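You operate a simulated robot arm through the tools that you are given. There is no shell and no other tool.

Carry out the task below with a simulated robot arm. There is one attempt and no reset: what you move stays moved.

TASK
Put the green card tray from the white table top on the front half of the low blue table top. Then take the dark grey sensor and put it on the stand top before the hopper. Then take the spacer block labelled "29" from the grey table top and put it on the right end of the white table top. Then count the grey tape rolls on the grey table top, then put as many of the grey tabs from the grey table top on the steel plate top. Then put one of the blue-capped filters from the small tray on top of the grey block. Then press the clip vent button two times. The order counts. Set down upright: dark grey sensor.

Only the result counts: the job must be done as asked and must still hold three seconds after the hand-in. Knocking over, shifting, dropping, spilling or breaking anything else fails it.

THE ROBOT
A 6-joint arm with a four-finger gripper on a trunk, on a base that moves. Base frame: it is fixed to the floor where the robot stands at the start and does not move with it; the origin is under the middle of the robot, x ahead of it, y to its left, z up. Units: m, degrees, N and s.
It reaches about 1.012 m from its shoulder. Its first joint turns from -166.0 to 166.0 degrees. Places, roughly: blue-capped filter (4x4x9 cm) [-1.5, -2.1, 0.5]; clip vent button [-1.5, -1.8, 0.7]; dark grey sensor (6x3x5 cm) [-0.9, -2.5, 0.9]; front half of the low blue table top [-3, -3.4, 0.7]; green card tray (17x9x3 cm) [-0.4, -2.4, 1]; grey block (5x5x5 cm) [-3.2, 0.1, 0.9]; grey tab (5x3x2 cm) [-1.6, -2.6, 0.8]; grey tape roll (7x7x3 cm) [-1.5, -2.7, 0.8]; right end of the white table top [0.3, -2.3, 1]; spacer block [-1, -2.75, 0.75]; stand top before the hopper (27x13 cm) [-0.98, -1, 0.92]; steel plate top [0.2, -2.7, 0.9]. Payload 3.43 kg.
The TCP is the grasp point between the finger pads, 0.03 m short of the fingertips. In the tool frame z runs along the fingers and y along their closing line. The gripper opens to 0.12 m; its body begins 0.085 m behind the TCP.
Orientation is that of the tool frame in the base frame, as a unit quaternion [x, y, z, w]. With the fingers straight down and closing along the base's y, the tool's x points along the base's -x, its y along +y and its z along -z.

THE INTERFACE
- The arm moves only by the tool servo_tool. Its arguments are lists of equal length, an entry for each row: "fingers": the closure in counts, from 0 (fully open) to 255 (shut); "dp": the shift along the tool's x, y, z in units of 25 mm (1.0 is 25 mm), a list of three; "rotation": the turn, a rotation vector about the tool's x, y, z in units of 6 degrees (1.0 is 6 degrees), a list of three. In form: {"fingers": [fingers, ...], "dp": [[dx, dy, dz], ...], "rotation": [[ax, ay, az], ...]}. A call has 1 to 20 rows; each row shifts and turns the commanded pose from where the row before left it, along the tool's axes as they then stand. A call with a number of a shift or a turn outside -1 to 1 is refused whole. Each row takes 0.2 s and may step no farther than 0.05 m and 8.6 degrees from the row before; otherwise, or with a gripper value out of range, the whole call is refused. Where a pose cannot be reached the arm comes as near as it can. A force on the tool above 40 N (or 10 N above the force at the start of the call, whichever is more), or a blocked arm, ends the call early, and 0.2 s more pass. Each finger travels about 0.1362 m/s and halts on what it meets, pressing with about 35 N; the grip force reading is that of the motor and also rises with nothing between the fingers. The clock runs only during rows and for 0.2 s after the last one: add rows that do not move to give the fingers time. It gives the time, the measured TCP pose, the force on the tool (base axes), the opening and the grip force at its end, in the units of the frame above (readings bear some noise), with the torque about the TCP (base axes, N m) and any sound that the robot's microphone picked up.
- Cameras (640 x 400 px; columns grow to the right, rows downward): "scene" is now at [-0.2011, 0.191, 1.2556]; the picture's right is [0.01, -1.00, -0.00], its down [-0.14, -0.00, -0.99] and it looks along [0.99, 0.01, -0.14] (base axes); focal length 260 px, centre (320, 200). "wrist" rides on the gripper at [0.071, -0.017, -0.121] in the tool frame; the picture's right is [0.23, 0.97, 0.00], its down [-0.81, 0.19, -0.55] and it looks along [-0.54, 0.13, 0.83] (tool axes); focal length 275 px, centre (320, 200). There is no depth. A picture from a camera that has moved, and an enlarged one, comes with that camera's place and axes in the base frame and with its lens.
- snapshot(camera): a new picture of that camera. The clock stands still meanwhile.
- base_move(legs): drives the robot by 1 to 6 legs, each [ahead, turn to the left] in m and degrees, along the robot's own axes; the way and the turn of a leg run together, so that a leg with both is an arc; at most 1.5 m and 180 degrees a leg. The arm and the cameras ride along, it lands a little off, and it stops where it bumps. It gives what a move gives.
- aim_head(pan, tilt): turns the head with the scene camera to pan (to the left, within 143 degrees either way) and tilt (down, from -29 to 69), counted from straight ahead of the robot. It gives what a move gives.
- zoom(camera, box): a new picture of the part [left, top, right, bottom] of that camera's present view, enlarged. The clock stands still meanwhile.
- job_done(): hands the job in; it is judged then, once.

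Places have to be worked out from the pictures, the camera data and where the tool is seen. Open the gripper and draw the arm clear of the work before you hand the job in, unless the task says otherwise.

The tools are called after "Request:" as a command line: name --argument value ..., lists and objects as JSON in quotes. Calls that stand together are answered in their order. servo_tool: Moves the arm, as the interface text tells. Its arguments: {"type":"object","properties":{"fingers":{"type":"array","items":{"type":"number"}},"dp":{"type":"array","items":{"type":"array","items":{"type":"number"}}},"rotation":{"type":"array","items":{"type":"array","items":{"type":"number"}}}},"required":["fingers","dp","rotation"]} The other tools are called the same way: base_move (legs) drives the base; aim_head (pan, tilt) turns the head that bears the scene camera; snapshot (camera) takes a picture; zoom (camera, box) takes an enlarged picture of a part of a camera's view; job_done () hands the job in.

At the start:

```text
time_s: 0.0
ee_pos: [0.7265, -0.0801, 1.1667]
orientation: [0.0, 1.0, 0.0, -0.001]
wrist_force: [0.3, 0.2, -0.6]
wrist_torque: [0.0, -0.01, 0.0]
width: 0.1202
finger_force: 0.1
robot x, y, heading: [0.0001, -0.0012, 0.1]
head pan, tilt (commanded): [0.3, 7.1]
```

scene: 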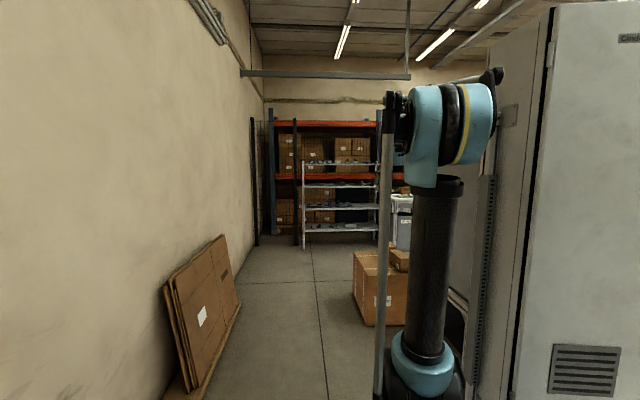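
wrist: 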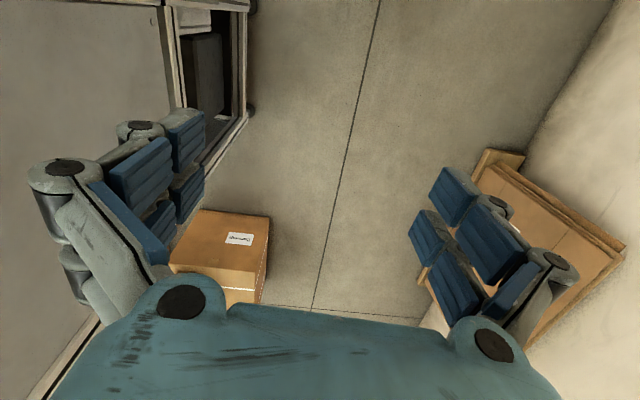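

I begin by looking around with the head to learn the room: the work places lie behind and to the right of the robot.

Request:
aim_head --pan -90 --tilt 15

Request:
snapshot --camera "scene"

Request:
aim_head --pan -140 --tilt 15

Request:
snapshot --camera "scene"

Request:
aim_head --pan 140 --tilt 15

Request:
snapshot --camera "scene"

```text
time_s: 1.6
ee_pos: [0.7106, -0.0804, 1.1751]
orientation: [0.0, 1.0, 0.0, 0.006]
wrist_force: [0.0, 0.0, -0.6]
wrist_torque: [0.03, 0.05, 0.02]
width: 0.1201
finger_force: 0.0
robot x, y, heading: [-0.0011, 0.0004, 0.1]
head pan, tilt (commanded): [-90.0, 15.0]
```

```text
taken
camera scene: at [-0.2936, 0.0971, 1.244], right [-1.0, 0.0, 0.01], down [-0.01, 0.26, -0.97], along [0.0, -0.97, -0.26], focal length 260 px, centre (320, 200)
```

scene: 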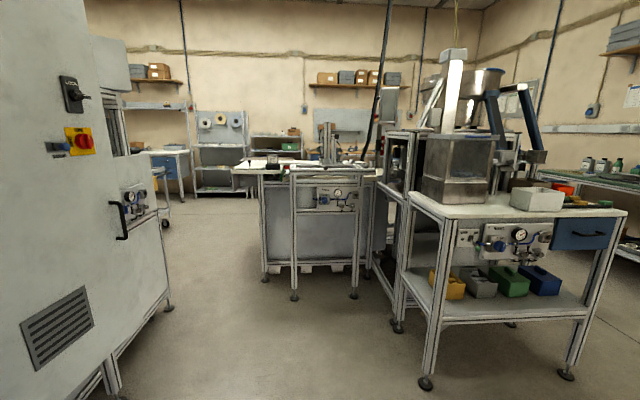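

```text
time_s: 2.8
ee_pos: [0.7119, -0.0801, 1.1749]
orientation: [0.0, 1.0, 0.0, 0.005]
wrist_force: [-0.5, 0.5, 1.0]
wrist_torque: [0.02, -0.01, 0.04]
width: 0.1197
finger_force: 0.0
robot x, y, heading: [-0.0011, 0.0019, -0.2]
head pan, tilt (commanded): [-140.0, 15.0]
```

```text
taken
camera scene: at [-0.3652, 0.1305, 1.245], right [-0.64, 0.77, 0.01], down [0.19, 0.17, -0.97], along [-0.74, -0.62, -0.25], focal length 260 px, centre (320, 200)
```

scene: 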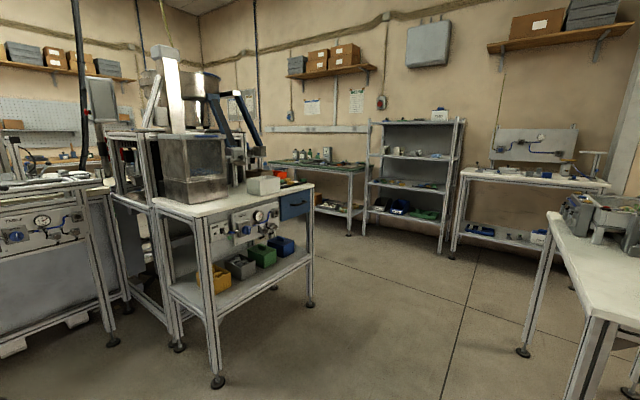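

```text
time_s: 6.7
ee_pos: [0.7114, -0.0803, 1.1754]
orientation: [0.001, 1.0, 0.0, 0.005]
wrist_force: [0.5, -0.2, 0.2]
wrist_torque: [0.0, 0.01, 0.02]
width: 0.1199
finger_force: 0.1
robot x, y, heading: [0.0019, 0.0036, -0.1]
head pan, tilt (commanded): [140.0, 15.0]
```

```text
taken
camera scene: at [-0.3652, 0.2506, 1.245], right [0.64, 0.77, -0.01], down [0.19, -0.17, -0.97], along [-0.74, 0.62, -0.25], focal length 260 px, centre (320, 200)
```

scene: 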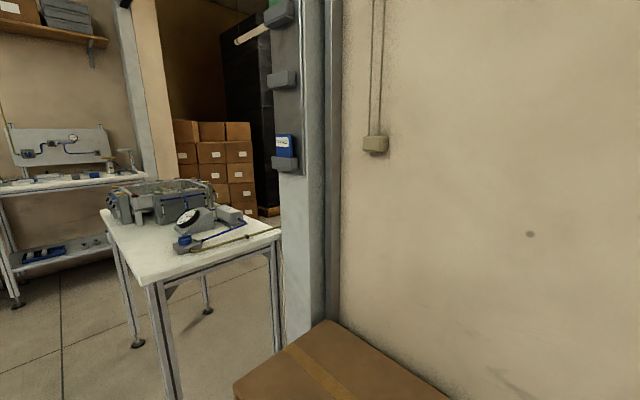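

I'll look closer at the working side with zooms from the -90 and -110 pan.

Request:
aim_head --pan -90 --tilt 15

Request:
zoom --camera "scene" --box '[220, 120, 400, 232]'

Request:
zoom --camera "scene" --box '[380, 100, 640, 262]'

Request:
zoom --camera "scene" --box '[90, 60, 320, 204]'

```text
time_s: 10.0
ee_pos: [0.7122, -0.0806, 1.1754]
orientation: [0.001, 1.0, 0.0, 0.006]
wrist_force: [-0.9, -0.2, -0.8]
wrist_torque: [0.0, 0.01, 0.01]
width: 0.1202
finger_force: 0.0
robot x, y, heading: [0.0021, -0.0022, 0.3]
head pan, tilt (commanded): [-90.0, 15.0]
```

```text
3.56 times, centred on (310, 176) of scene
camera zoom: at [-0.2937, 0.0971, 1.244], right [-1.0, 0.0, 0.01], down [-0.01, 0.26, -0.97], along [0.0, -0.97, -0.26], focal length 926 px, centre (356, 285)
```

zoom: 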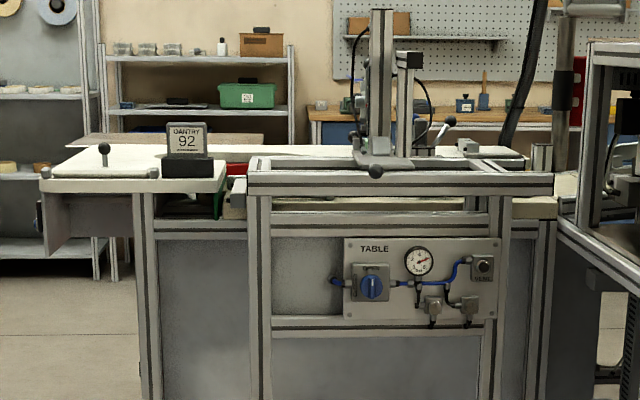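

```text
2.46 times, centred on (510, 181) of scene
camera zoom: at [-0.2937, 0.0971, 1.244], right [-1.0, 0.0, 0.01], down [-0.01, 0.26, -0.97], along [0.0, -0.97, -0.26], focal length 641 px, centre (-148, 247)
```

zoom: 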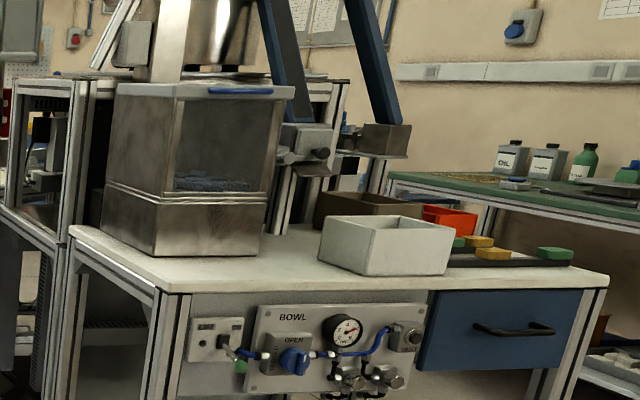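

```text
2.78 times, centred on (205, 132) of scene
camera zoom: at [-0.2937, 0.0971, 1.244], right [-1.0, 0.0, 0.01], down [-0.01, 0.26, -0.97], along [0.0, -0.97, -0.26], focal length 724 px, centre (639, 389)
```

zoom: 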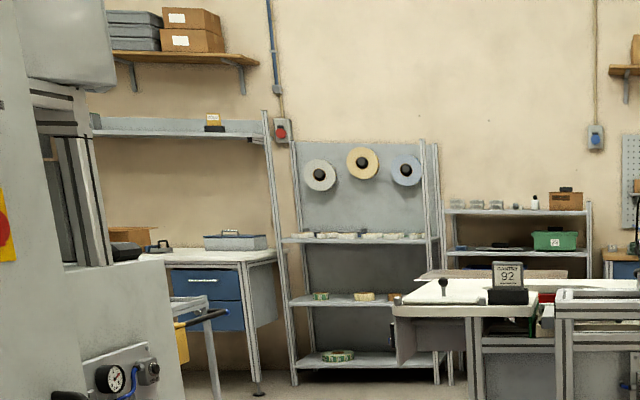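

The white table, hopper table and the aisle west of it are visible. I look down at my own base and arm to know the footprint before driving.

Request:
aim_head --pan -20 --tilt 60

Request:
snapshot --camera "scene"

Request:
aim_head --pan -120 --tilt 60

Request:
snapshot --camera "scene"

Request:
aim_head --pan -110 --tilt 20

Request:
snapshot --camera "scene"

```text
time_s: 11.4
ee_pos: [0.7118, -0.0791, 1.1744]
orientation: [-0.001, 1.0, 0.001, 0.005]
wrist_force: [-0.6, 0.2, -0.6]
wrist_torque: [0.01, -0.01, -0.01]
width: 0.1201
finger_force: 0.1
robot x, y, heading: [-0.0001, 0.0, 0.1]
head pan, tilt (commanded): [-20.0, 60.0]
```

```text
taken
camera scene: at [-0.2319, 0.1677, 1.1769], right [-0.34, -0.94, 0.0], down [-0.82, 0.3, -0.49], along [0.46, -0.17, -0.87], focal length 260 px, centre (320, 200)
```

scene: 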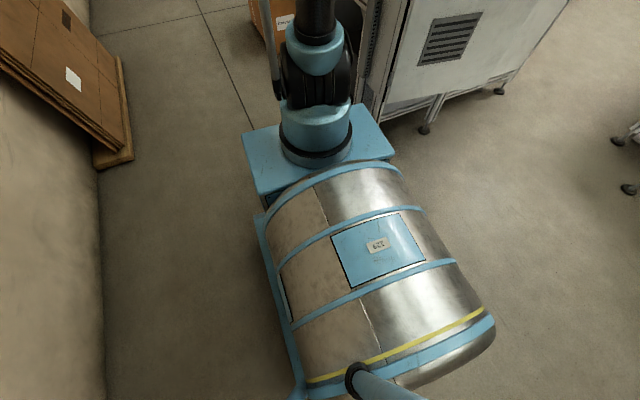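

```text
time_s: 13.1
ee_pos: [0.7109, -0.0814, 1.1751]
orientation: [0.0, 1.0, -0.001, 0.006]
wrist_force: [0.1, -1.4, -0.2]
wrist_torque: [0.01, 0.01, -0.04]
width: 0.12
finger_force: 0.0
robot x, y, heading: [0.0016, -0.0001, -0.1]
head pan, tilt (commanded): [-120.0, 60.0]
```

```text
taken
camera scene: at [-0.3279, 0.1328, 1.1782], right [-0.87, 0.5, 0.01], down [0.43, 0.75, -0.51], along [-0.26, -0.43, -0.86], focal length 260 px, centre (320, 200)
```

scene: 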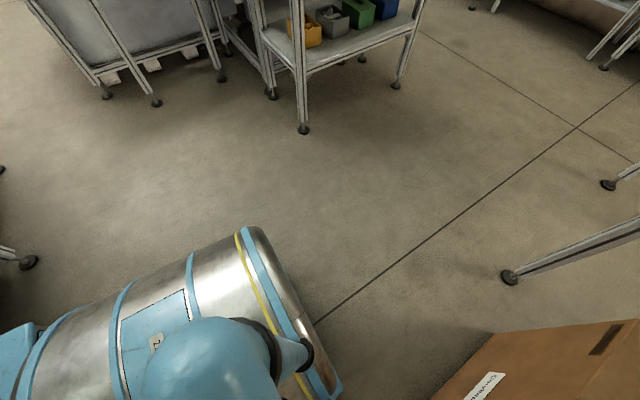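

```text
time_s: 14.2
ee_pos: [0.7121, -0.0809, 1.1751]
orientation: [0.0, 1.0, 0.0, 0.005]
wrist_force: [0.5, -0.1, -0.4]
wrist_torque: [0.0, -0.03, 0.02]
width: 0.1202
finger_force: 0.1
robot x, y, heading: [-0.0067, 0.0002, -0.0]
head pan, tilt (commanded): [-110.0, 20.0]
```

```text
taken
camera scene: at [-0.3257, 0.103, 1.2362], right [-0.94, 0.34, 0.01], down [0.1, 0.32, -0.94], along [-0.33, -0.88, -0.34], focal length 260 px, centre (320, 200)
```

scene: 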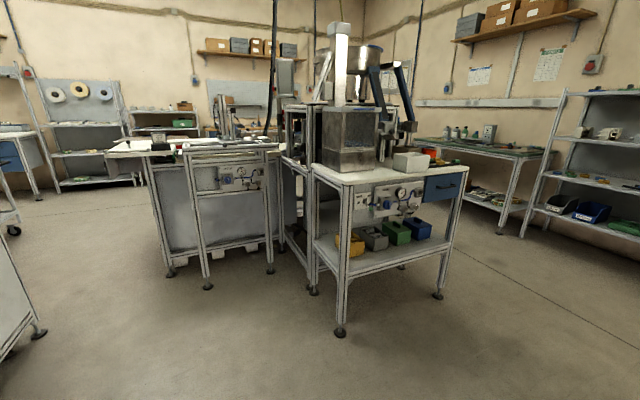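

The body is about 0.8 × 0.6 m with the arm mounted at its front. I'll tuck the arm in, then reverse along the free corridor between the hopper table (front edge y≈-0.95) and the machinery table (y≈0.25).

Request:
servo_tool --fingers '[0, 0, 0, 0, 0, 0, 0, 0, 0, 0]' --dp '[[1, 0, -0.4], [1, 0, -0.4], [1, 0, -0.4], [1, 0, -0.4], [1, 0, -0.4], [1, 0, -0.4], [1, 0, -0.4], [1, 0, -0.4], [0, 0, 0], [0, 0, 0]]' --rotation '[[0, 0, 0], [0, 0, 0], [0, 0, 0], [0, 0, 0], [0, 0, 0], [0, 0, 0], [0, 0, 0], [0, 0, 0], [0, 0, 0], [0, 0, 0]]'

Request:
base_move --legs '[[0, 22], [-1.05, 0], [0, -22], [-1.3, 0]]'

Request:
aim_head --pan -90 --tilt 25

Request:
snapshot --camera "scene"

Request:
aim_head --pan -140 --tilt 25

Request:
snapshot --camera "scene"

```text
time_s: 16.4
ee_pos: [0.5096, -0.0801, 1.2524]
orientation: [0.0, 1.0, 0.0, 0.005]
wrist_force: [0.2, 0.4, -0.2]
wrist_torque: [0.03, 0.0, -0.02]
width: 0.1202
finger_force: 0.1
robot x, y, heading: [0.0038, 0.0038, -0.2]
head pan, tilt (commanded): [-110.0, 20.0]
```

```text
time_s: 30.6
ee_pos: [-1.7453, -0.4726, 1.2537]
orientation: [-0.004, 1.0, 0.0, 0.004]
wrist_force: [-0.2, -0.3, -0.1]
wrist_torque: [-0.01, 0.0, 0.04]
width: 0.12
finger_force: 0.0
robot x, y, heading: [-2.2584, -0.3993, 0.4]
head pan, tilt (commanded): [-110.0, 20.0]
```

```text
time_s: 31.5
ee_pos: [-1.7603, -0.4739, 1.2602]
orientation: [-0.004, 1.0, 0.0, 0.011]
wrist_force: [-0.3, 0.3, 1.0]
wrist_torque: [0.0, -0.02, -0.01]
width: 0.1202
finger_force: 0.0
robot x, y, heading: [-2.2568, -0.3957, 0.3]
head pan, tilt (commanded): [-90.0, 25.0]
```

```text
taken
camera scene: at [-2.5503, -0.3019, 1.2278], right [-1.0, -0.01, 0.01], down [-0.02, 0.42, -0.91], along [0.0, -0.91, -0.42], focal length 260 px, centre (320, 200)
```

scene: 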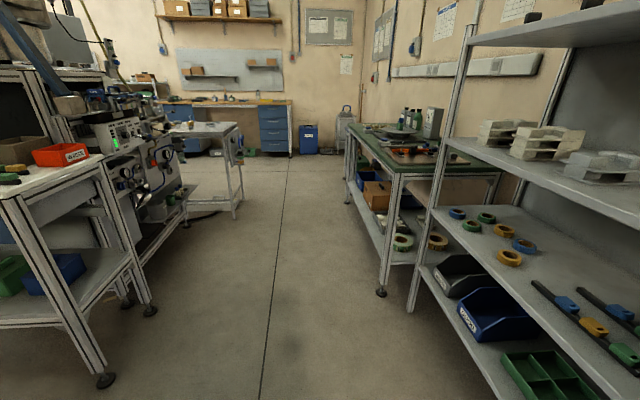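

```text
time_s: 32.6
ee_pos: [-1.7594, -0.4727, 1.2587]
orientation: [-0.005, 1.0, 0.0, 0.011]
wrist_force: [0.0, 0.2, -0.3]
wrist_torque: [-0.02, 0.02, 0.0]
width: 0.12
finger_force: 0.1
robot x, y, heading: [-2.2566, -0.3957, 0.7]
head pan, tilt (commanded): [-140.0, 25.0]
```

```text
taken
camera scene: at [-2.6212, -0.2696, 1.2287], right [-0.65, 0.76, 0.01], down [0.31, 0.27, -0.91], along [-0.69, -0.59, -0.41], focal length 260 px, centre (320, 200)
```

scene: 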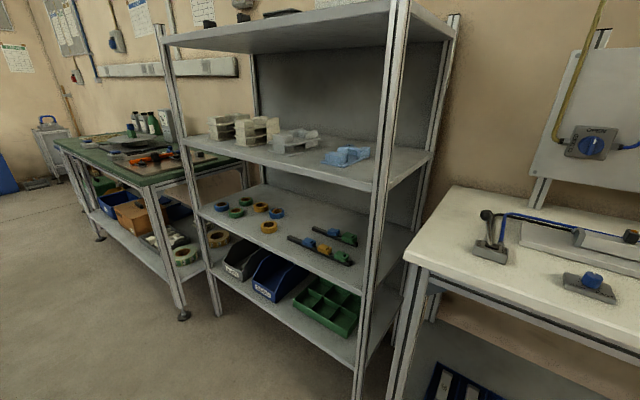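

The aisle south is free (about 1.2 m wide between the bench at x≈-2.9 and the grey table at x≈-1.75). I turn to the south, drive part of the way and look again.

Request:
base_move --legs '[[0, -91], [1.5, 0]]'

Request:
aim_head --pan 50 --tilt 20

Request:
snapshot --camera "scene"

Request:
aim_head --pan -20 --tilt 20

Request:
snapshot --camera "scene"

```text
time_s: 44.8
ee_pos: [-2.3808, -2.4245, 1.2586]
orientation: [0.714, 0.7, -0.008, 0.008]
wrist_force: [-0.2, 0.1, 0.3]
wrist_torque: [-0.01, -0.05, 0.02]
width: 0.1201
finger_force: 0.1
robot x, y, heading: [-2.2937, -1.932, -91.0]
head pan, tilt (commanded): [-140.0, 25.0]
```

```text
time_s: 47.6
ee_pos: [-2.3802, -2.4108, 1.2657]
orientation: [0.713, 0.701, -0.013, 0.011]
wrist_force: [-0.4, -0.4, 0.1]
wrist_torque: [0.01, -0.01, -0.02]
width: 0.1198
finger_force: 0.1
robot x, y, heading: [-2.2916, -1.9311, -91.0]
head pan, tilt (commanded): [50.0, 20.0]
```

```text
taken
camera scene: at [-2.0261, -1.7031, 1.2351], right [-0.66, -0.75, -0.01], down [-0.26, 0.24, -0.94], along [0.71, -0.61, -0.35], focal length 260 px, centre (320, 200)
```

scene: 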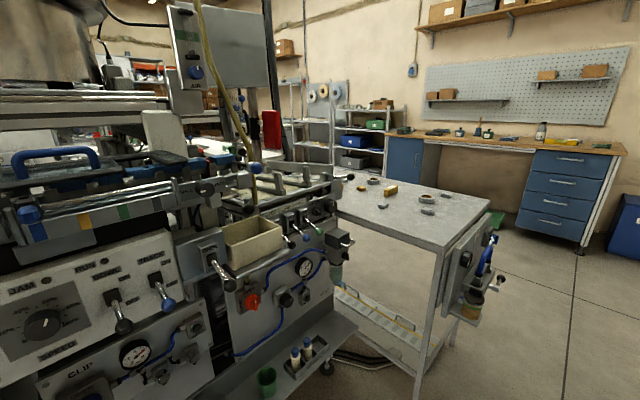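

```text
time_s: 49.0
ee_pos: [-2.3789, -2.4112, 1.2653]
orientation: [0.714, 0.7, -0.013, 0.012]
wrist_force: [0.2, -0.4, -0.7]
wrist_torque: [-0.01, -0.01, -0.02]
width: 0.1201
finger_force: 0.0
robot x, y, heading: [-2.2913, -1.9306, -91.1]
head pan, tilt (commanded): [-20.0, 20.0]
```

```text
taken
camera scene: at [-2.1297, -1.7287, 1.2347], right [-0.93, 0.36, 0.0], down [0.12, 0.33, -0.94], along [-0.34, -0.87, -0.35], focal length 260 px, centre (320, 200)
```

scene: 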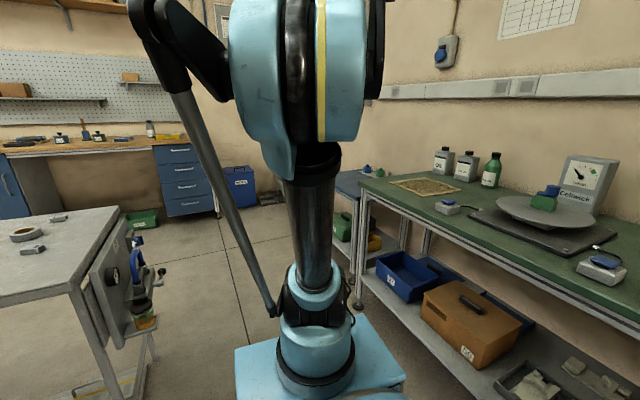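

Good view: the grey table with rolls and tabs, the filter tray low at the machine, and the CLIP panel. I turn the head back and zoom in on these.

Request:
aim_head --pan 50 --tilt 30

Request:
zoom --camera "scene" --box '[320, 90, 560, 240]'

Request:
zoom --camera "scene" --box '[200, 120, 400, 245]'

Request:
zoom --camera "scene" --box '[0, 150, 240, 300]'

Request:
zoom --camera "scene" --box '[0, 240, 256, 400]'

Request:
zoom --camera "scene" --box '[200, 220, 400, 345]'

```text
time_s: 50.4
ee_pos: [-2.3806, -2.4102, 1.2648]
orientation: [0.714, 0.7, -0.013, 0.012]
wrist_force: [0.2, -0.1, 0.3]
wrist_torque: [-0.04, 0.01, -0.01]
width: 0.1199
finger_force: 0.1
robot x, y, heading: [-2.2891, -1.9319, -90.9]
head pan, tilt (commanded): [50.0, 30.0]
```

```text
2.67 times, centred on (440, 165) of scene
camera zoom: at [-2.0281, -1.7011, 1.219], right [-0.66, -0.75, -0.01], down [-0.38, 0.34, -0.86], along [0.65, -0.56, -0.51], focal length 695 px, centre (0, 293)
```

zoom: 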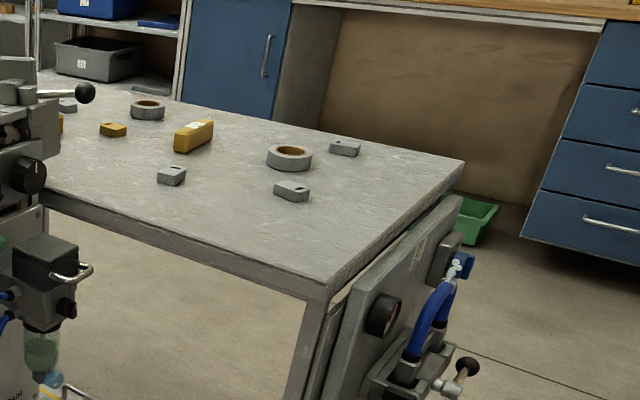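

```text
3.20 times, centred on (300, 182) of scene
camera zoom: at [-2.0281, -1.7011, 1.219], right [-0.66, -0.75, -0.01], down [-0.38, 0.34, -0.86], along [0.65, -0.56, -0.51], focal length 834 px, centre (384, 256)
```

zoom: 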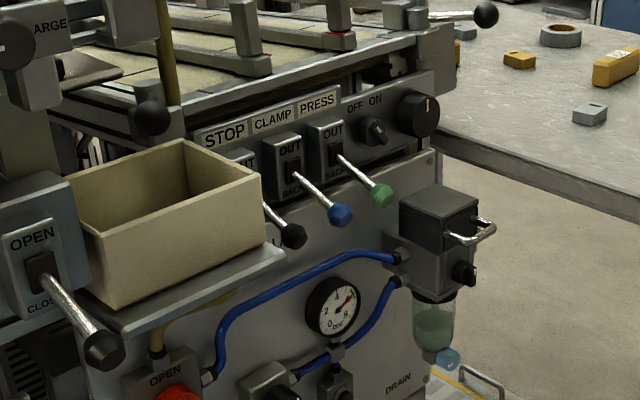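

```text
2.67 times, centred on (120, 225) of scene
camera zoom: at [-2.0281, -1.7011, 1.219], right [-0.66, -0.75, -0.01], down [-0.38, 0.34, -0.86], along [0.65, -0.56, -0.51], focal length 695 px, centre (853, 133)
```

zoom: 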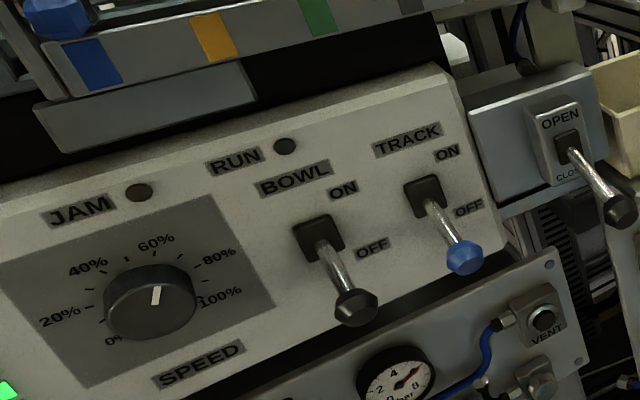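

```text
2.50 times, centred on (128, 320) of scene
camera zoom: at [-2.0281, -1.7011, 1.219], right [-0.66, -0.75, -0.01], down [-0.38, 0.34, -0.86], along [0.65, -0.56, -0.51], focal length 651 px, centre (800, -100)
```

zoom: 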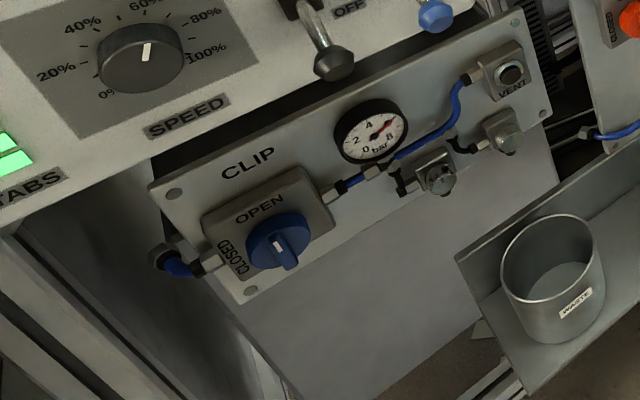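

```text
3.20 times, centred on (300, 282) of scene
camera zoom: at [-2.0281, -1.7011, 1.219], right [-0.66, -0.75, -0.01], down [-0.38, 0.34, -0.86], along [0.65, -0.56, -0.51], focal length 834 px, centre (384, -64)
```

zoom: 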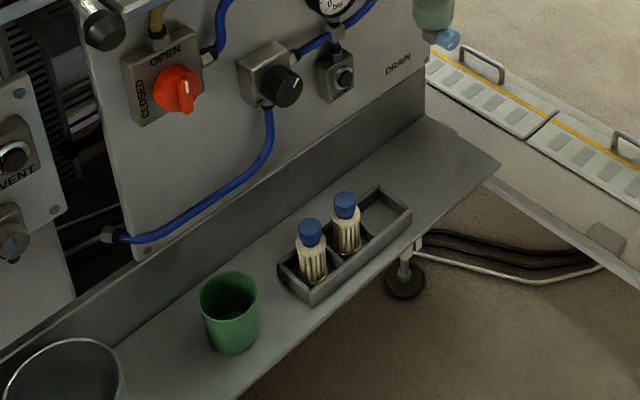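

Two grey tape rolls are seen so far among yellow/grey parts; I'll count closer. Next I drive south past the grey table and look around for the low blue table.

Request:
base_move --legs '[[1.35, 0]]'

Request:
aim_head --pan -50 --tilt 25

Request:
snapshot --camera "scene"

Request:
aim_head --pan 70 --tilt 20

Request:
snapshot --camera "scene"

Request:
aim_head --pan 110 --tilt 20

Request:
snapshot --camera "scene"

```text
time_s: 57.3
ee_pos: [-2.3892, -3.7823, 1.2657]
orientation: [0.709, 0.705, -0.013, 0.01]
wrist_force: [-0.4, -0.1, 0.4]
wrist_torque: [-0.03, 0.03, -0.02]
width: 0.1197
finger_force: 0.0
robot x, y, heading: [-2.3059, -3.3023, -90.3]
head pan, tilt (commanded): [50.0, 30.0]
```

```text
time_s: 59.1
ee_pos: [-2.3897, -3.7664, 1.2709]
orientation: [0.709, 0.705, -0.016, 0.016]
wrist_force: [-0.4, 0.2, -0.2]
wrist_torque: [0.01, -0.05, -0.02]
width: 0.12
finger_force: 0.1
robot x, y, heading: [-2.3088, -3.3022, -90.5]
head pan, tilt (commanded): [-50.0, 25.0]
```

```text
taken
camera scene: at [-2.1879, -3.0687, 1.227], right [-0.64, 0.77, 0.01], down [0.33, 0.28, -0.9], along [-0.7, -0.57, -0.43], focal length 260 px, centre (320, 200)
```

scene: 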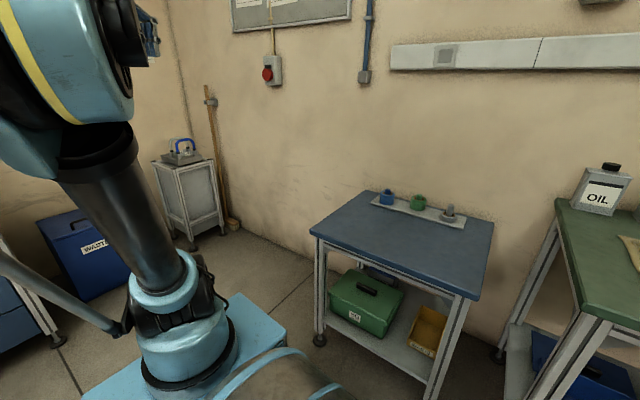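

```text
time_s: 61.1
ee_pos: [-2.3892, -3.767, 1.2701]
orientation: [0.709, 0.705, -0.017, 0.016]
wrist_force: [-0.3, 0.1, 0.4]
wrist_torque: [0.01, 0.03, 0.02]
width: 0.1202
finger_force: 0.0
robot x, y, heading: [-2.3086, -3.3031, -90.2]
head pan, tilt (commanded): [70.0, 20.0]
```

```text
taken
camera scene: at [-2.0297, -3.0423, 1.2354], right [-0.35, -0.94, -0.01], down [-0.32, 0.13, -0.94], along [0.88, -0.32, -0.35], focal length 260 px, centre (320, 200)
```

scene: 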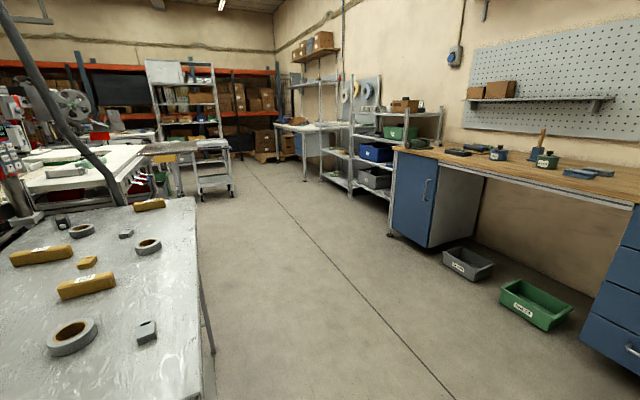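

```text
time_s: 62.2
ee_pos: [-2.3891, -3.7673, 1.2706]
orientation: [0.709, 0.705, -0.018, 0.016]
wrist_force: [0.4, -0.2, -1.0]
wrist_torque: [0.0, 0.01, 0.0]
width: 0.1201
finger_force: 0.1
robot x, y, heading: [-2.3088, -3.3028, -90.3]
head pan, tilt (commanded): [110.0, 20.0]
```

```text
taken
camera scene: at [-2.0294, -2.9786, 1.2363], right [0.34, -0.94, -0.01], down [-0.32, -0.1, -0.94], along [0.89, 0.32, -0.34], focal length 260 px, centre (320, 200)
```

scene: 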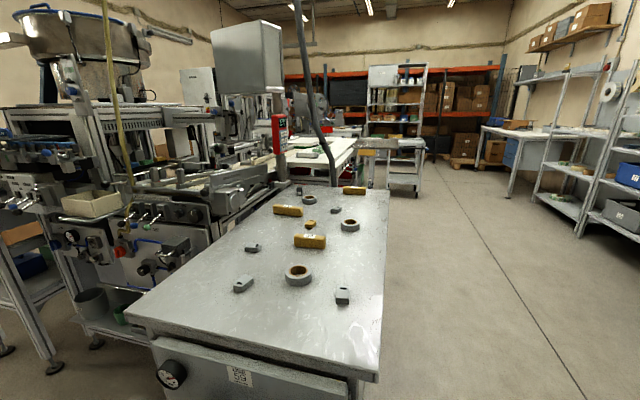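

The low blue table (free front half) and the grey table are in sight; I zoom on the grey table to count rolls and read labels.

Request:
zoom --camera "scene" --box '[220, 165, 412, 285]'

Request:
zoom --camera "scene" --box '[260, 180, 388, 260]'

Request:
zoom --camera "scene" --box '[230, 90, 390, 190]'

```text
3.33 times, centred on (316, 225) of scene
camera zoom: at [-2.0294, -2.9786, 1.2363], right [0.34, -0.94, -0.01], down [-0.32, -0.1, -0.94], along [0.89, 0.32, -0.34], focal length 868 px, centre (333, 117)
```

zoom: 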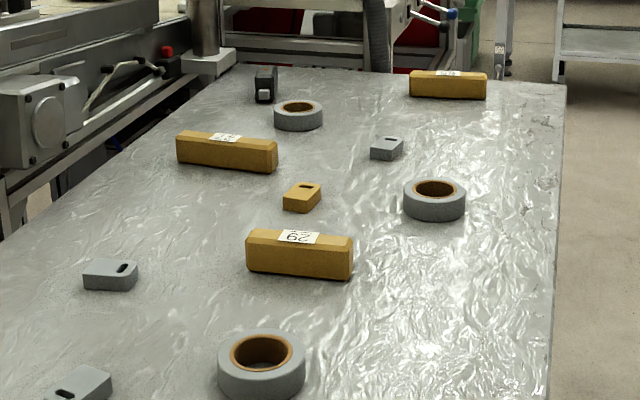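

```text
5.00 times, centred on (324, 220) of scene
camera zoom: at [-2.0294, -2.9786, 1.2363], right [0.34, -0.94, -0.01], down [-0.32, -0.1, -0.94], along [0.89, 0.32, -0.34], focal length 1303 px, centre (300, 100)
```

zoom: 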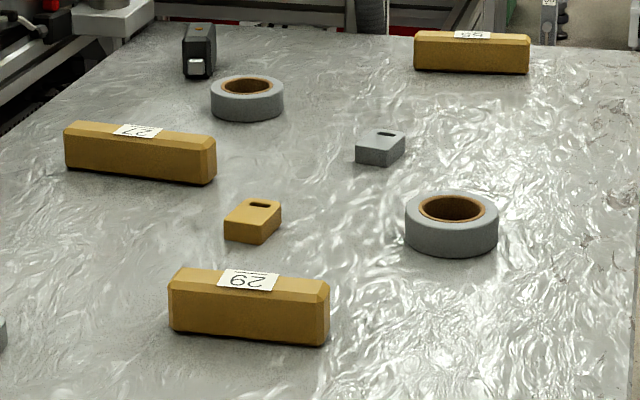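

```text
4.00 times, centred on (310, 140) of scene
camera zoom: at [-2.0294, -2.9786, 1.2363], right [0.34, -0.94, -0.01], down [-0.32, -0.1, -0.94], along [0.89, 0.32, -0.34], focal length 1042 px, centre (360, 440)
```

zoom: 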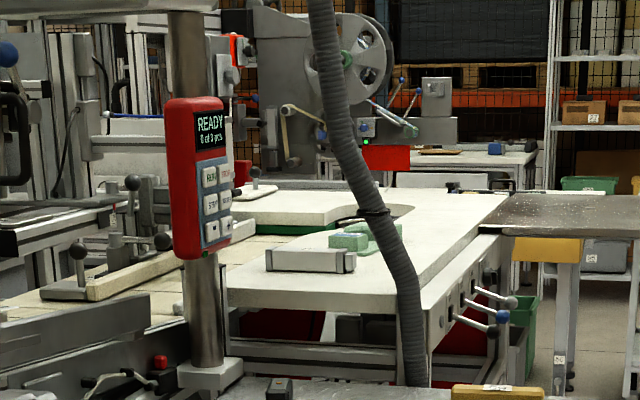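

I count three grey tape rolls and four grey tabs so far. Now I arc out into the wide south aisle and drive east toward the white table.

Request:
base_move --legs '[[0.6, 90], [1.4, 0]]'

Request:
aim_head --pan 90 --tilt 20

Request:
snapshot --camera "scene"

Request:
aim_head --pan 55 --tilt 25

Request:
snapshot --camera "scene"

Request:
aim_head --pan 130 --tilt 25

Request:
snapshot --camera "scene"

```text
time_s: 73.7
ee_pos: [-0.0501, -3.772, 1.2705]
orientation: [0.003, 1.0, -0.001, 0.024]
wrist_force: [-1.3, -0.6, 0.9]
wrist_torque: [-0.02, 0.0, 0.04]
width: 0.1202
finger_force: 0.2
robot x, y, heading: [-0.5146, -3.6923, -0.5]
head pan, tilt (commanded): [110.0, 20.0]
cut short: leg 1
```

```text
time_s: 74.5
ee_pos: [-0.0648, -3.7709, 1.2756]
orientation: [0.003, 1.0, 0.0, 0.029]
wrist_force: [-0.4, -0.2, -0.3]
wrist_torque: [0.01, 0.01, 0.01]
width: 0.1202
finger_force: 0.1
robot x, y, heading: [-0.5166, -3.6907, -0.1]
head pan, tilt (commanded): [90.0, 20.0]
```

```text
taken
camera scene: at [-0.8069, -3.4064, 1.2359], right [1.0, 0.0, -0.01], down [-0.01, -0.34, -0.94], along [0.0, 0.94, -0.34], focal length 260 px, centre (320, 200)
```

scene: 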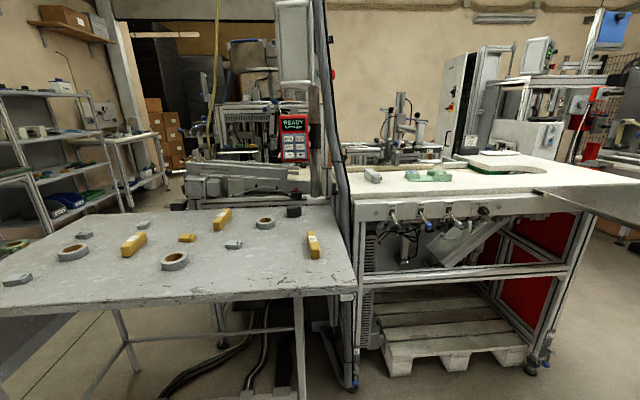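

```text
time_s: 75.5
ee_pos: [-0.0649, -3.7709, 1.2764]
orientation: [0.003, 1.0, -0.001, 0.029]
wrist_force: [-0.3, 0.3, -0.4]
wrist_torque: [0.02, 0.03, -0.01]
width: 0.1198
finger_force: 0.0
robot x, y, heading: [-0.5132, -3.6927, -0.2]
head pan, tilt (commanded): [55.0, 25.0]
```

```text
taken
camera scene: at [-0.7543, -3.4243, 1.2271], right [0.82, -0.58, -0.01], down [-0.26, -0.35, -0.9], along [0.52, 0.74, -0.43], focal length 260 px, centre (320, 200)
```

scene: 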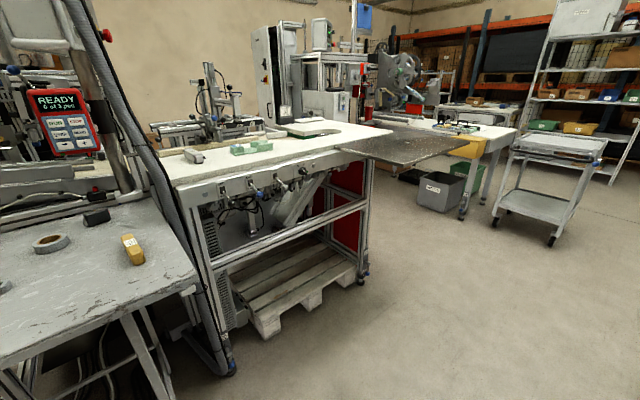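

```text
time_s: 77.0
ee_pos: [-0.0652, -3.7703, 1.276]
orientation: [0.002, 1.0, -0.001, 0.03]
wrist_force: [0.3, -0.5, -0.4]
wrist_torque: [0.01, 0.03, 0.01]
width: 0.1198
finger_force: 0.1
robot x, y, heading: [-0.5137, -3.6914, -0.3]
head pan, tilt (commanded): [130.0, 25.0]
```

```text
taken
camera scene: at [-0.8662, -3.4286, 1.2285], right [0.77, 0.64, -0.01], down [0.26, -0.33, -0.91], along [-0.58, 0.7, -0.41], focal length 260 px, centre (320, 200)
```

scene: 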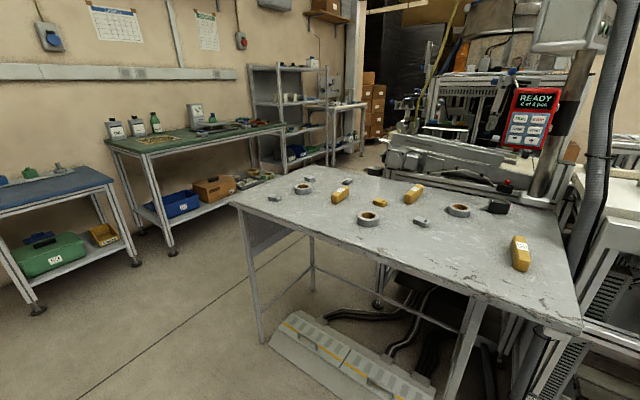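

Now I zoom on the white table with the green tray, the steel plate, and the sensor to judge their exact poses.

Request:
aim_head --pan 70 --tilt 20

Request:
zoom --camera "scene" --box '[220, 120, 460, 270]'

Request:
zoom --camera "scene" --box '[220, 150, 348, 230]'

Request:
zoom --camera "scene" --box '[0, 160, 240, 310]'

```text
time_s: 78.3
ee_pos: [-0.0655, -3.771, 1.2759]
orientation: [0.003, 1.0, -0.001, 0.029]
wrist_force: [0.2, 0.2, 0.1]
wrist_torque: [-0.03, -0.03, 0.0]
width: 0.1202
finger_force: 0.0
robot x, y, heading: [-0.5151, -3.6916, -0.3]
head pan, tilt (commanded): [70.0, 20.0]
```

```text
2.67 times, centred on (340, 195) of scene
camera zoom: at [-0.7751, -3.4121, 1.2354], right [0.94, -0.35, -0.01], down [-0.13, -0.32, -0.94], along [0.32, 0.88, -0.35], focal length 695 px, centre (267, 213)
```

zoom: 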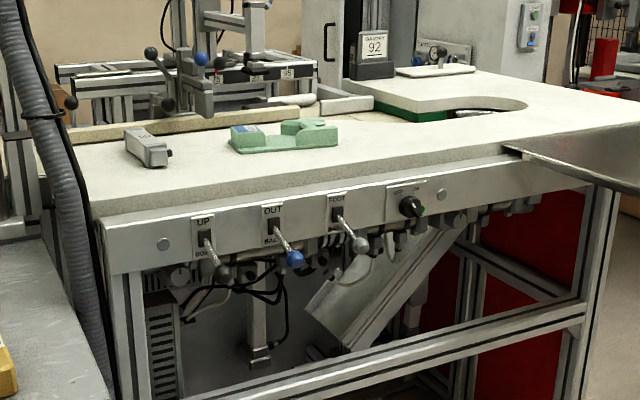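

```text
5.00 times, centred on (284, 190) of scene
camera zoom: at [-0.7751, -3.4121, 1.2354], right [0.94, -0.35, -0.01], down [-0.13, -0.32, -0.94], along [0.32, 0.88, -0.35], focal length 1303 px, centre (500, 250)
```

zoom: 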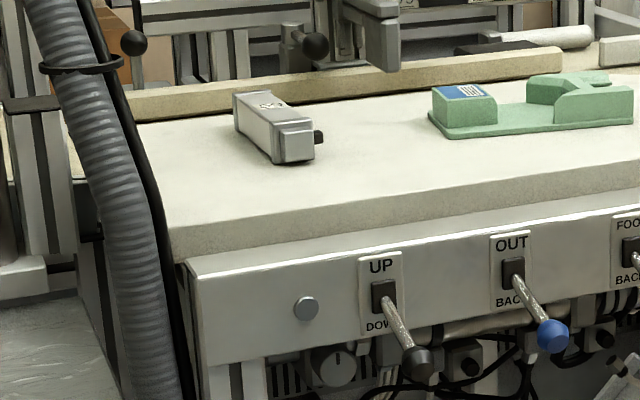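

```text
2.67 times, centred on (120, 235) of scene
camera zoom: at [-0.7751, -3.4121, 1.2354], right [0.94, -0.35, -0.01], down [-0.13, -0.32, -0.94], along [0.32, 0.88, -0.35], focal length 695 px, centre (853, 107)
```

zoom: 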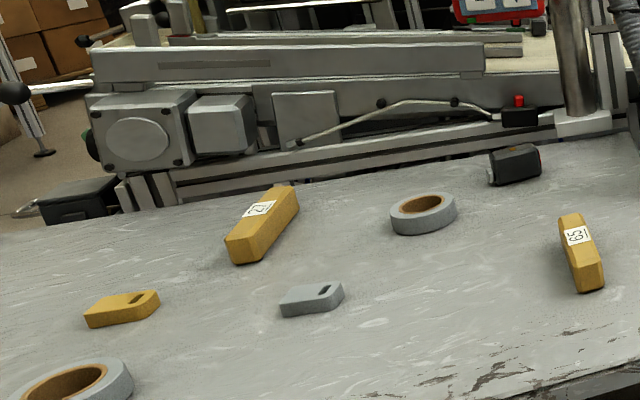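

The sensor lies on the grey table near the post, and the green tray is near (-0.41, -2.48). I turn to face the white table (north) and advance to y≈-3.4.

Request:
base_move --legs '[[0, 90.3], [0.3, 0]]'

Request:
aim_head --pan 0 --tilt 25

Request:
snapshot --camera "scene"

Request:
snapshot --camera "wrist"

```text
time_s: 84.7
ee_pos: [-0.419, -2.9369, 1.2752]
orientation: [-0.698, 0.715, 0.02, 0.022]
wrist_force: [0.4, -0.8, 0.3]
wrist_torque: [-0.04, -0.02, 0.02]
width: 0.1197
finger_force: 0.1
robot x, y, heading: [-0.5095, -3.3833, 88.4]
head pan, tilt (commanded): [70.0, 20.0]
```

```text
time_s: 86.1
ee_pos: [-0.4219, -2.9527, 1.2823]
orientation: [-0.699, 0.715, 0.024, 0.027]
wrist_force: [-0.7, 0.4, 0.0]
wrist_torque: [0.03, -0.03, 0.01]
width: 0.1199
finger_force: 0.1
robot x, y, heading: [-0.5093, -3.3832, 88.4]
head pan, tilt (commanded): [0.0, 25.0]
```

```text
taken
camera scene: at [-0.7042, -3.5803, 1.2266], right [1.0, -0.03, 0.0], down [-0.01, -0.43, -0.9], along [0.02, 0.9, -0.43], focal length 260 px, centre (320, 200)
```

scene: 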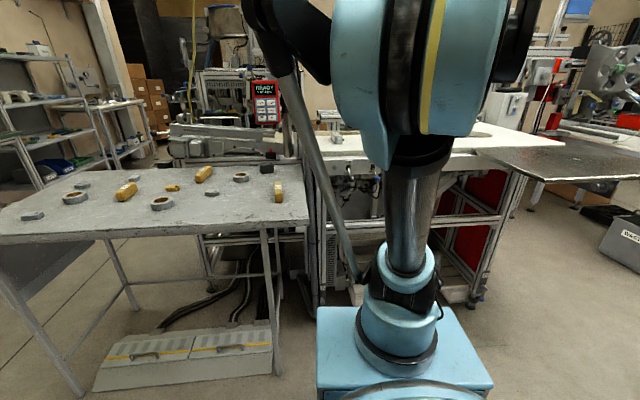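

```text
taken
camera wrist: at [-0.4057, -3.0325, 1.397], right [-0.98, -0.2, -0.02], down [-0.17, 0.77, 0.61], along [-0.11, 0.6, -0.79], focal length 275 px, centre (320, 200)
```

wrist: 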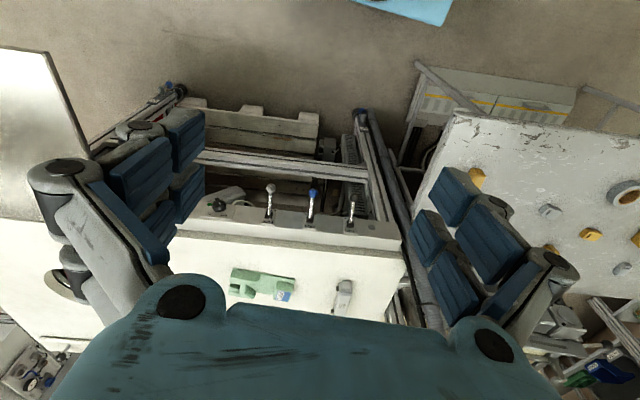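

The tray's ray from the wrist camera puts it near (-0.38, -2.43) with its top about z≈0.98. I level the hand and move forward above the table for a closer look.

Request:
servo_tool --fingers '[0, 0, 0, 0, 0, 0, 0, 0, 0, 0, 0, 0, 0, 0]' --dp '[[0, 0, 0], [-1, 0, 0.2], [-1, 0, 0.2], [-1, 0, 0.2], [-1, 0, 0.2], [-1, 0, 0.2], [-1, 0, 0.2], [-1, 0, 0.2], [-1, 0, 0.2], [-1, 0, 0.2], [-1, 0, 0.2], [-1, 0, 0.2], [0, 0, 0], [0, 0, 0]]' --rotation '[[0, 0.69, 0], [0, 0, 0], [0, 0, 0], [0, 0, 0], [0, 0, 0], [0, 0, 0], [0, 0, 0], [0, 0, 0], [0, 0, 0], [0, 0, 0], [0, 0, 0], [0, 0, 0], [0, 0, 0], [0, 0, 0]]'

Request:
snapshot --camera "wrist"

Request:
snapshot --camera "scene"

```text
time_s: 89.1
ee_pos: [-0.4134, -2.6793, 1.2273]
orientation: [-0.699, 0.715, 0.0, 0.001]
wrist_force: [-1.3, -0.8, 0.3]
wrist_torque: [0.03, 0.0, 0.0]
width: 0.1201
finger_force: 0.2
robot x, y, heading: [-0.5064, -3.387, 88.3]
head pan, tilt (commanded): [0.0, 25.0]
```

```text
taken
camera wrist: at [-0.3971, -2.7504, 1.3471], right [-0.98, -0.21, 0.0], down [-0.17, 0.82, 0.55], along [-0.11, 0.54, -0.83], focal length 275 px, centre (320, 200)
```

wrist: 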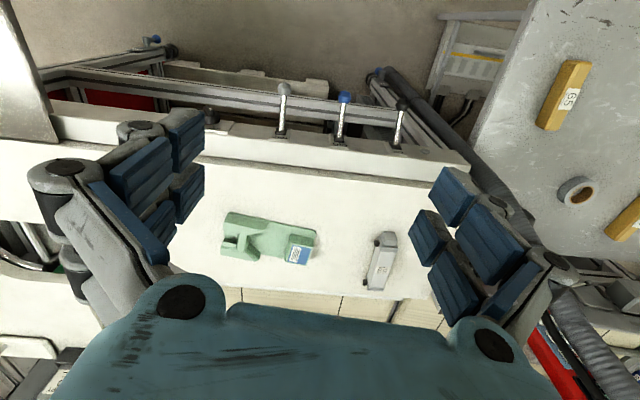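

```text
taken
camera scene: at [-0.7041, -3.5801, 1.2266], right [1.0, -0.03, 0.0], down [-0.01, -0.43, -0.9], along [0.03, 0.9, -0.43], focal length 260 px, centre (320, 200)
```

scene: 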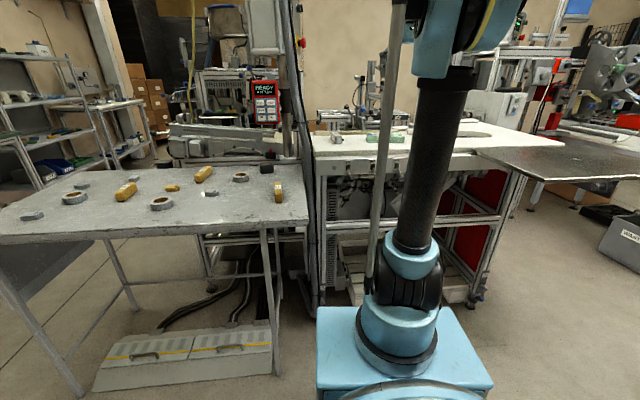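

Request:
zoom --camera "wrist" --box '[200, 190, 360, 290]'

```text
4.00 times, centred on (280, 240) of wrist
camera zoom: at [-0.3971, -2.7504, 1.3471], right [-0.98, -0.21, 0.0], down [-0.17, 0.82, 0.55], along [-0.11, 0.54, -0.83], focal length 1101 px, centre (480, 40)
```

zoom: 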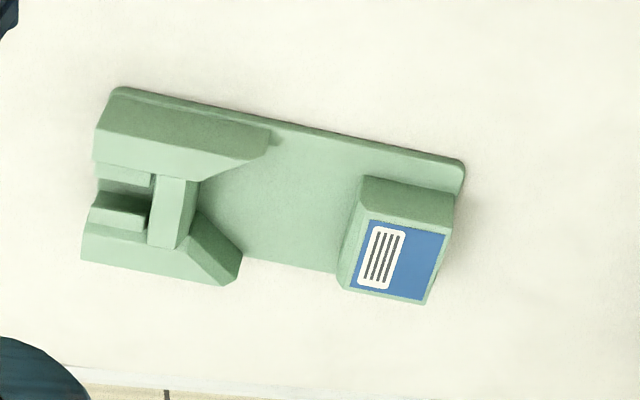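

The tray's near edge is at y≈-2.41, x from -0.46 to -0.29, on the top at z≈0.935; its centre is about (-0.374, -2.368), turned about -3°. I rotate the hand by 91.7° so the fingers close across its 9 cm width.

Request:
servo_tool --fingers '[0, 0, 0, 0, 0, 0, 0, 0, 0, 0, 0, 0, 0, 0, 0, 0, 0, 0]' --dp '[[0, 0, 0], [0, 0, 0], [0, 0, 0], [0, 0, 0], [0, 0, 0], [0, 0, 0], [0, 0, 0], [0, 0, 0], [0, 0, 0], [0, 0, 0], [0, 0, 0], [0, 0, 0], [0, 0, 0], [0, 0, 0], [0, 0, 0], [0, 0, 0], [0, 0, 0], [0, 0, 0]]' --rotation '[[0, 0, 0.955], [0, 0, 0.955], [0, 0, 0.955], [0, 0, 0.955], [0, 0, 0.955], [0, 0, 0.955], [0, 0, 0.955], [0, 0, 0.955], [0, 0, 0.955], [0, 0, 0.955], [0, 0, 0.955], [0, 0, 0.955], [0, 0, 0.955], [0, 0, 0.955], [0, 0, 0.955], [0, 0, 0.955], [0, 0, 0], [0, 0, 0]]'

Request:
snapshot --camera "wrist"

```text
time_s: 92.9
ee_pos: [-0.4124, -2.6785, 1.2254]
orientation: [0.027, 1.0, 0.001, 0.001]
wrist_force: [1.0, -1.0, 0.4]
wrist_torque: [-0.02, -0.01, -0.03]
width: 0.1197
finger_force: 0.0
robot x, y, heading: [-0.5077, -3.3841, 88.2]
head pan, tilt (commanded): [0.0, 25.0]
```

```text
taken
camera wrist: at [-0.4847, -2.6911, 1.3466], right [-0.18, 0.98, 0.0], down [0.82, 0.15, 0.55], along [0.55, 0.1, -0.83], focal length 275 px, centre (320, 200)
```

wrist: 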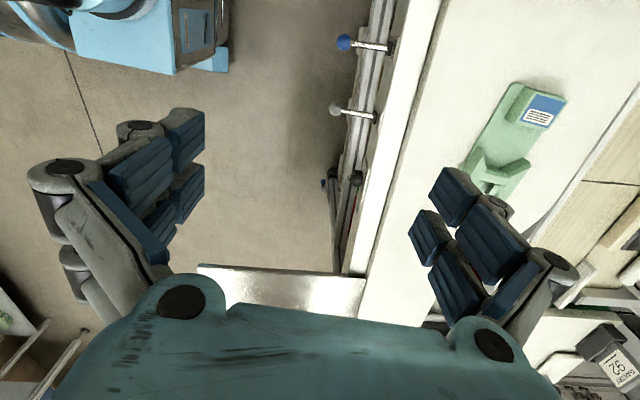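

Now I move over the tray centre at safe height and descend to about z=1.10 for checking.

Request:
servo_tool --fingers '[0, 0, 0, 0, 0, 0, 0, 0, 0, 0, 0, 0, 0, 0, 0, 0, 0, 0, 0, 0]' --dp '[[-0.066, 0.96, 0], [-0.066, 0.96, 0], [-0.066, 0.96, 0], [-0.066, 0.96, 0], [-0.066, 0.96, 0], [-0.066, 0.96, 0], [-0.066, 0.96, 0], [-0.066, 0.96, 0], [-0.066, 0.96, 0], [-0.066, 0.96, 0], [-0.066, 0.96, 0], [-0.066, 0.96, 0], [-0.066, 0.96, 0], [0, 0, 1], [0, 0, 1], [0, 0, 1], [0, 0, 1], [0, 0, 1], [0, 0, 0], [0, 0, 0]]' --rotation '[[0, 0, 0], [0, 0, 0], [0, 0, 0], [0, 0, 0], [0, 0, 0], [0, 0, 0], [0, 0, 0], [0, 0, 0], [0, 0, 0], [0, 0, 0], [0, 0, 0], [0, 0, 0], [0, 0, 0], [0, 0, 0], [0, 0, 0], [0, 0, 0], [0, 0, 0], [0, 0, 0], [0, 0, 0], [0, 0, 0]]'

Request:
snapshot --camera "wrist"

Request:
snapshot --camera "scene"

```text
time_s: 97.1
ee_pos: [-0.376, -2.3763, 1.0926]
orientation: [0.028, 1.0, 0.0, 0.001]
wrist_force: [-0.4, 0.7, 0.7]
wrist_torque: [0.0, 0.0, -0.01]
width: 0.12
finger_force: 0.0
out of reach, approached as far as the arm can: row 13
robot x, y, heading: [-0.5097, -3.3864, 88.7]
head pan, tilt (commanded): [0.0, 25.0]
```

```text
taken
camera wrist: at [-0.4472, -2.3883, 1.2143], right [-0.18, 0.98, 0.0], down [0.82, 0.15, 0.55], along [0.55, 0.1, -0.83], focal length 275 px, centre (320, 200)
```

wrist: 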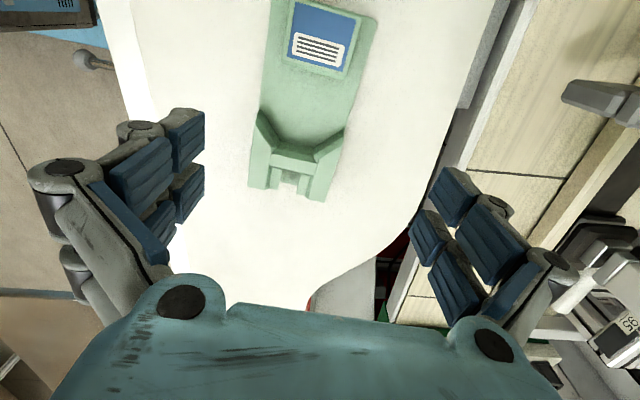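

```text
taken
camera scene: at [-0.7041, -3.58, 1.2266], right [1.0, -0.03, 0.0], down [-0.01, -0.43, -0.9], along [0.03, 0.9, -0.43], focal length 260 px, centre (320, 200)
```

scene: 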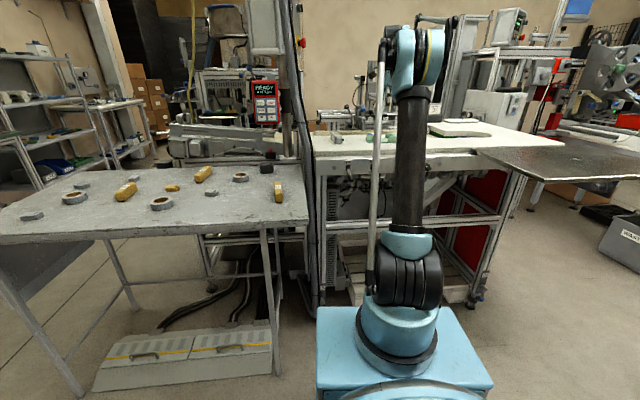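

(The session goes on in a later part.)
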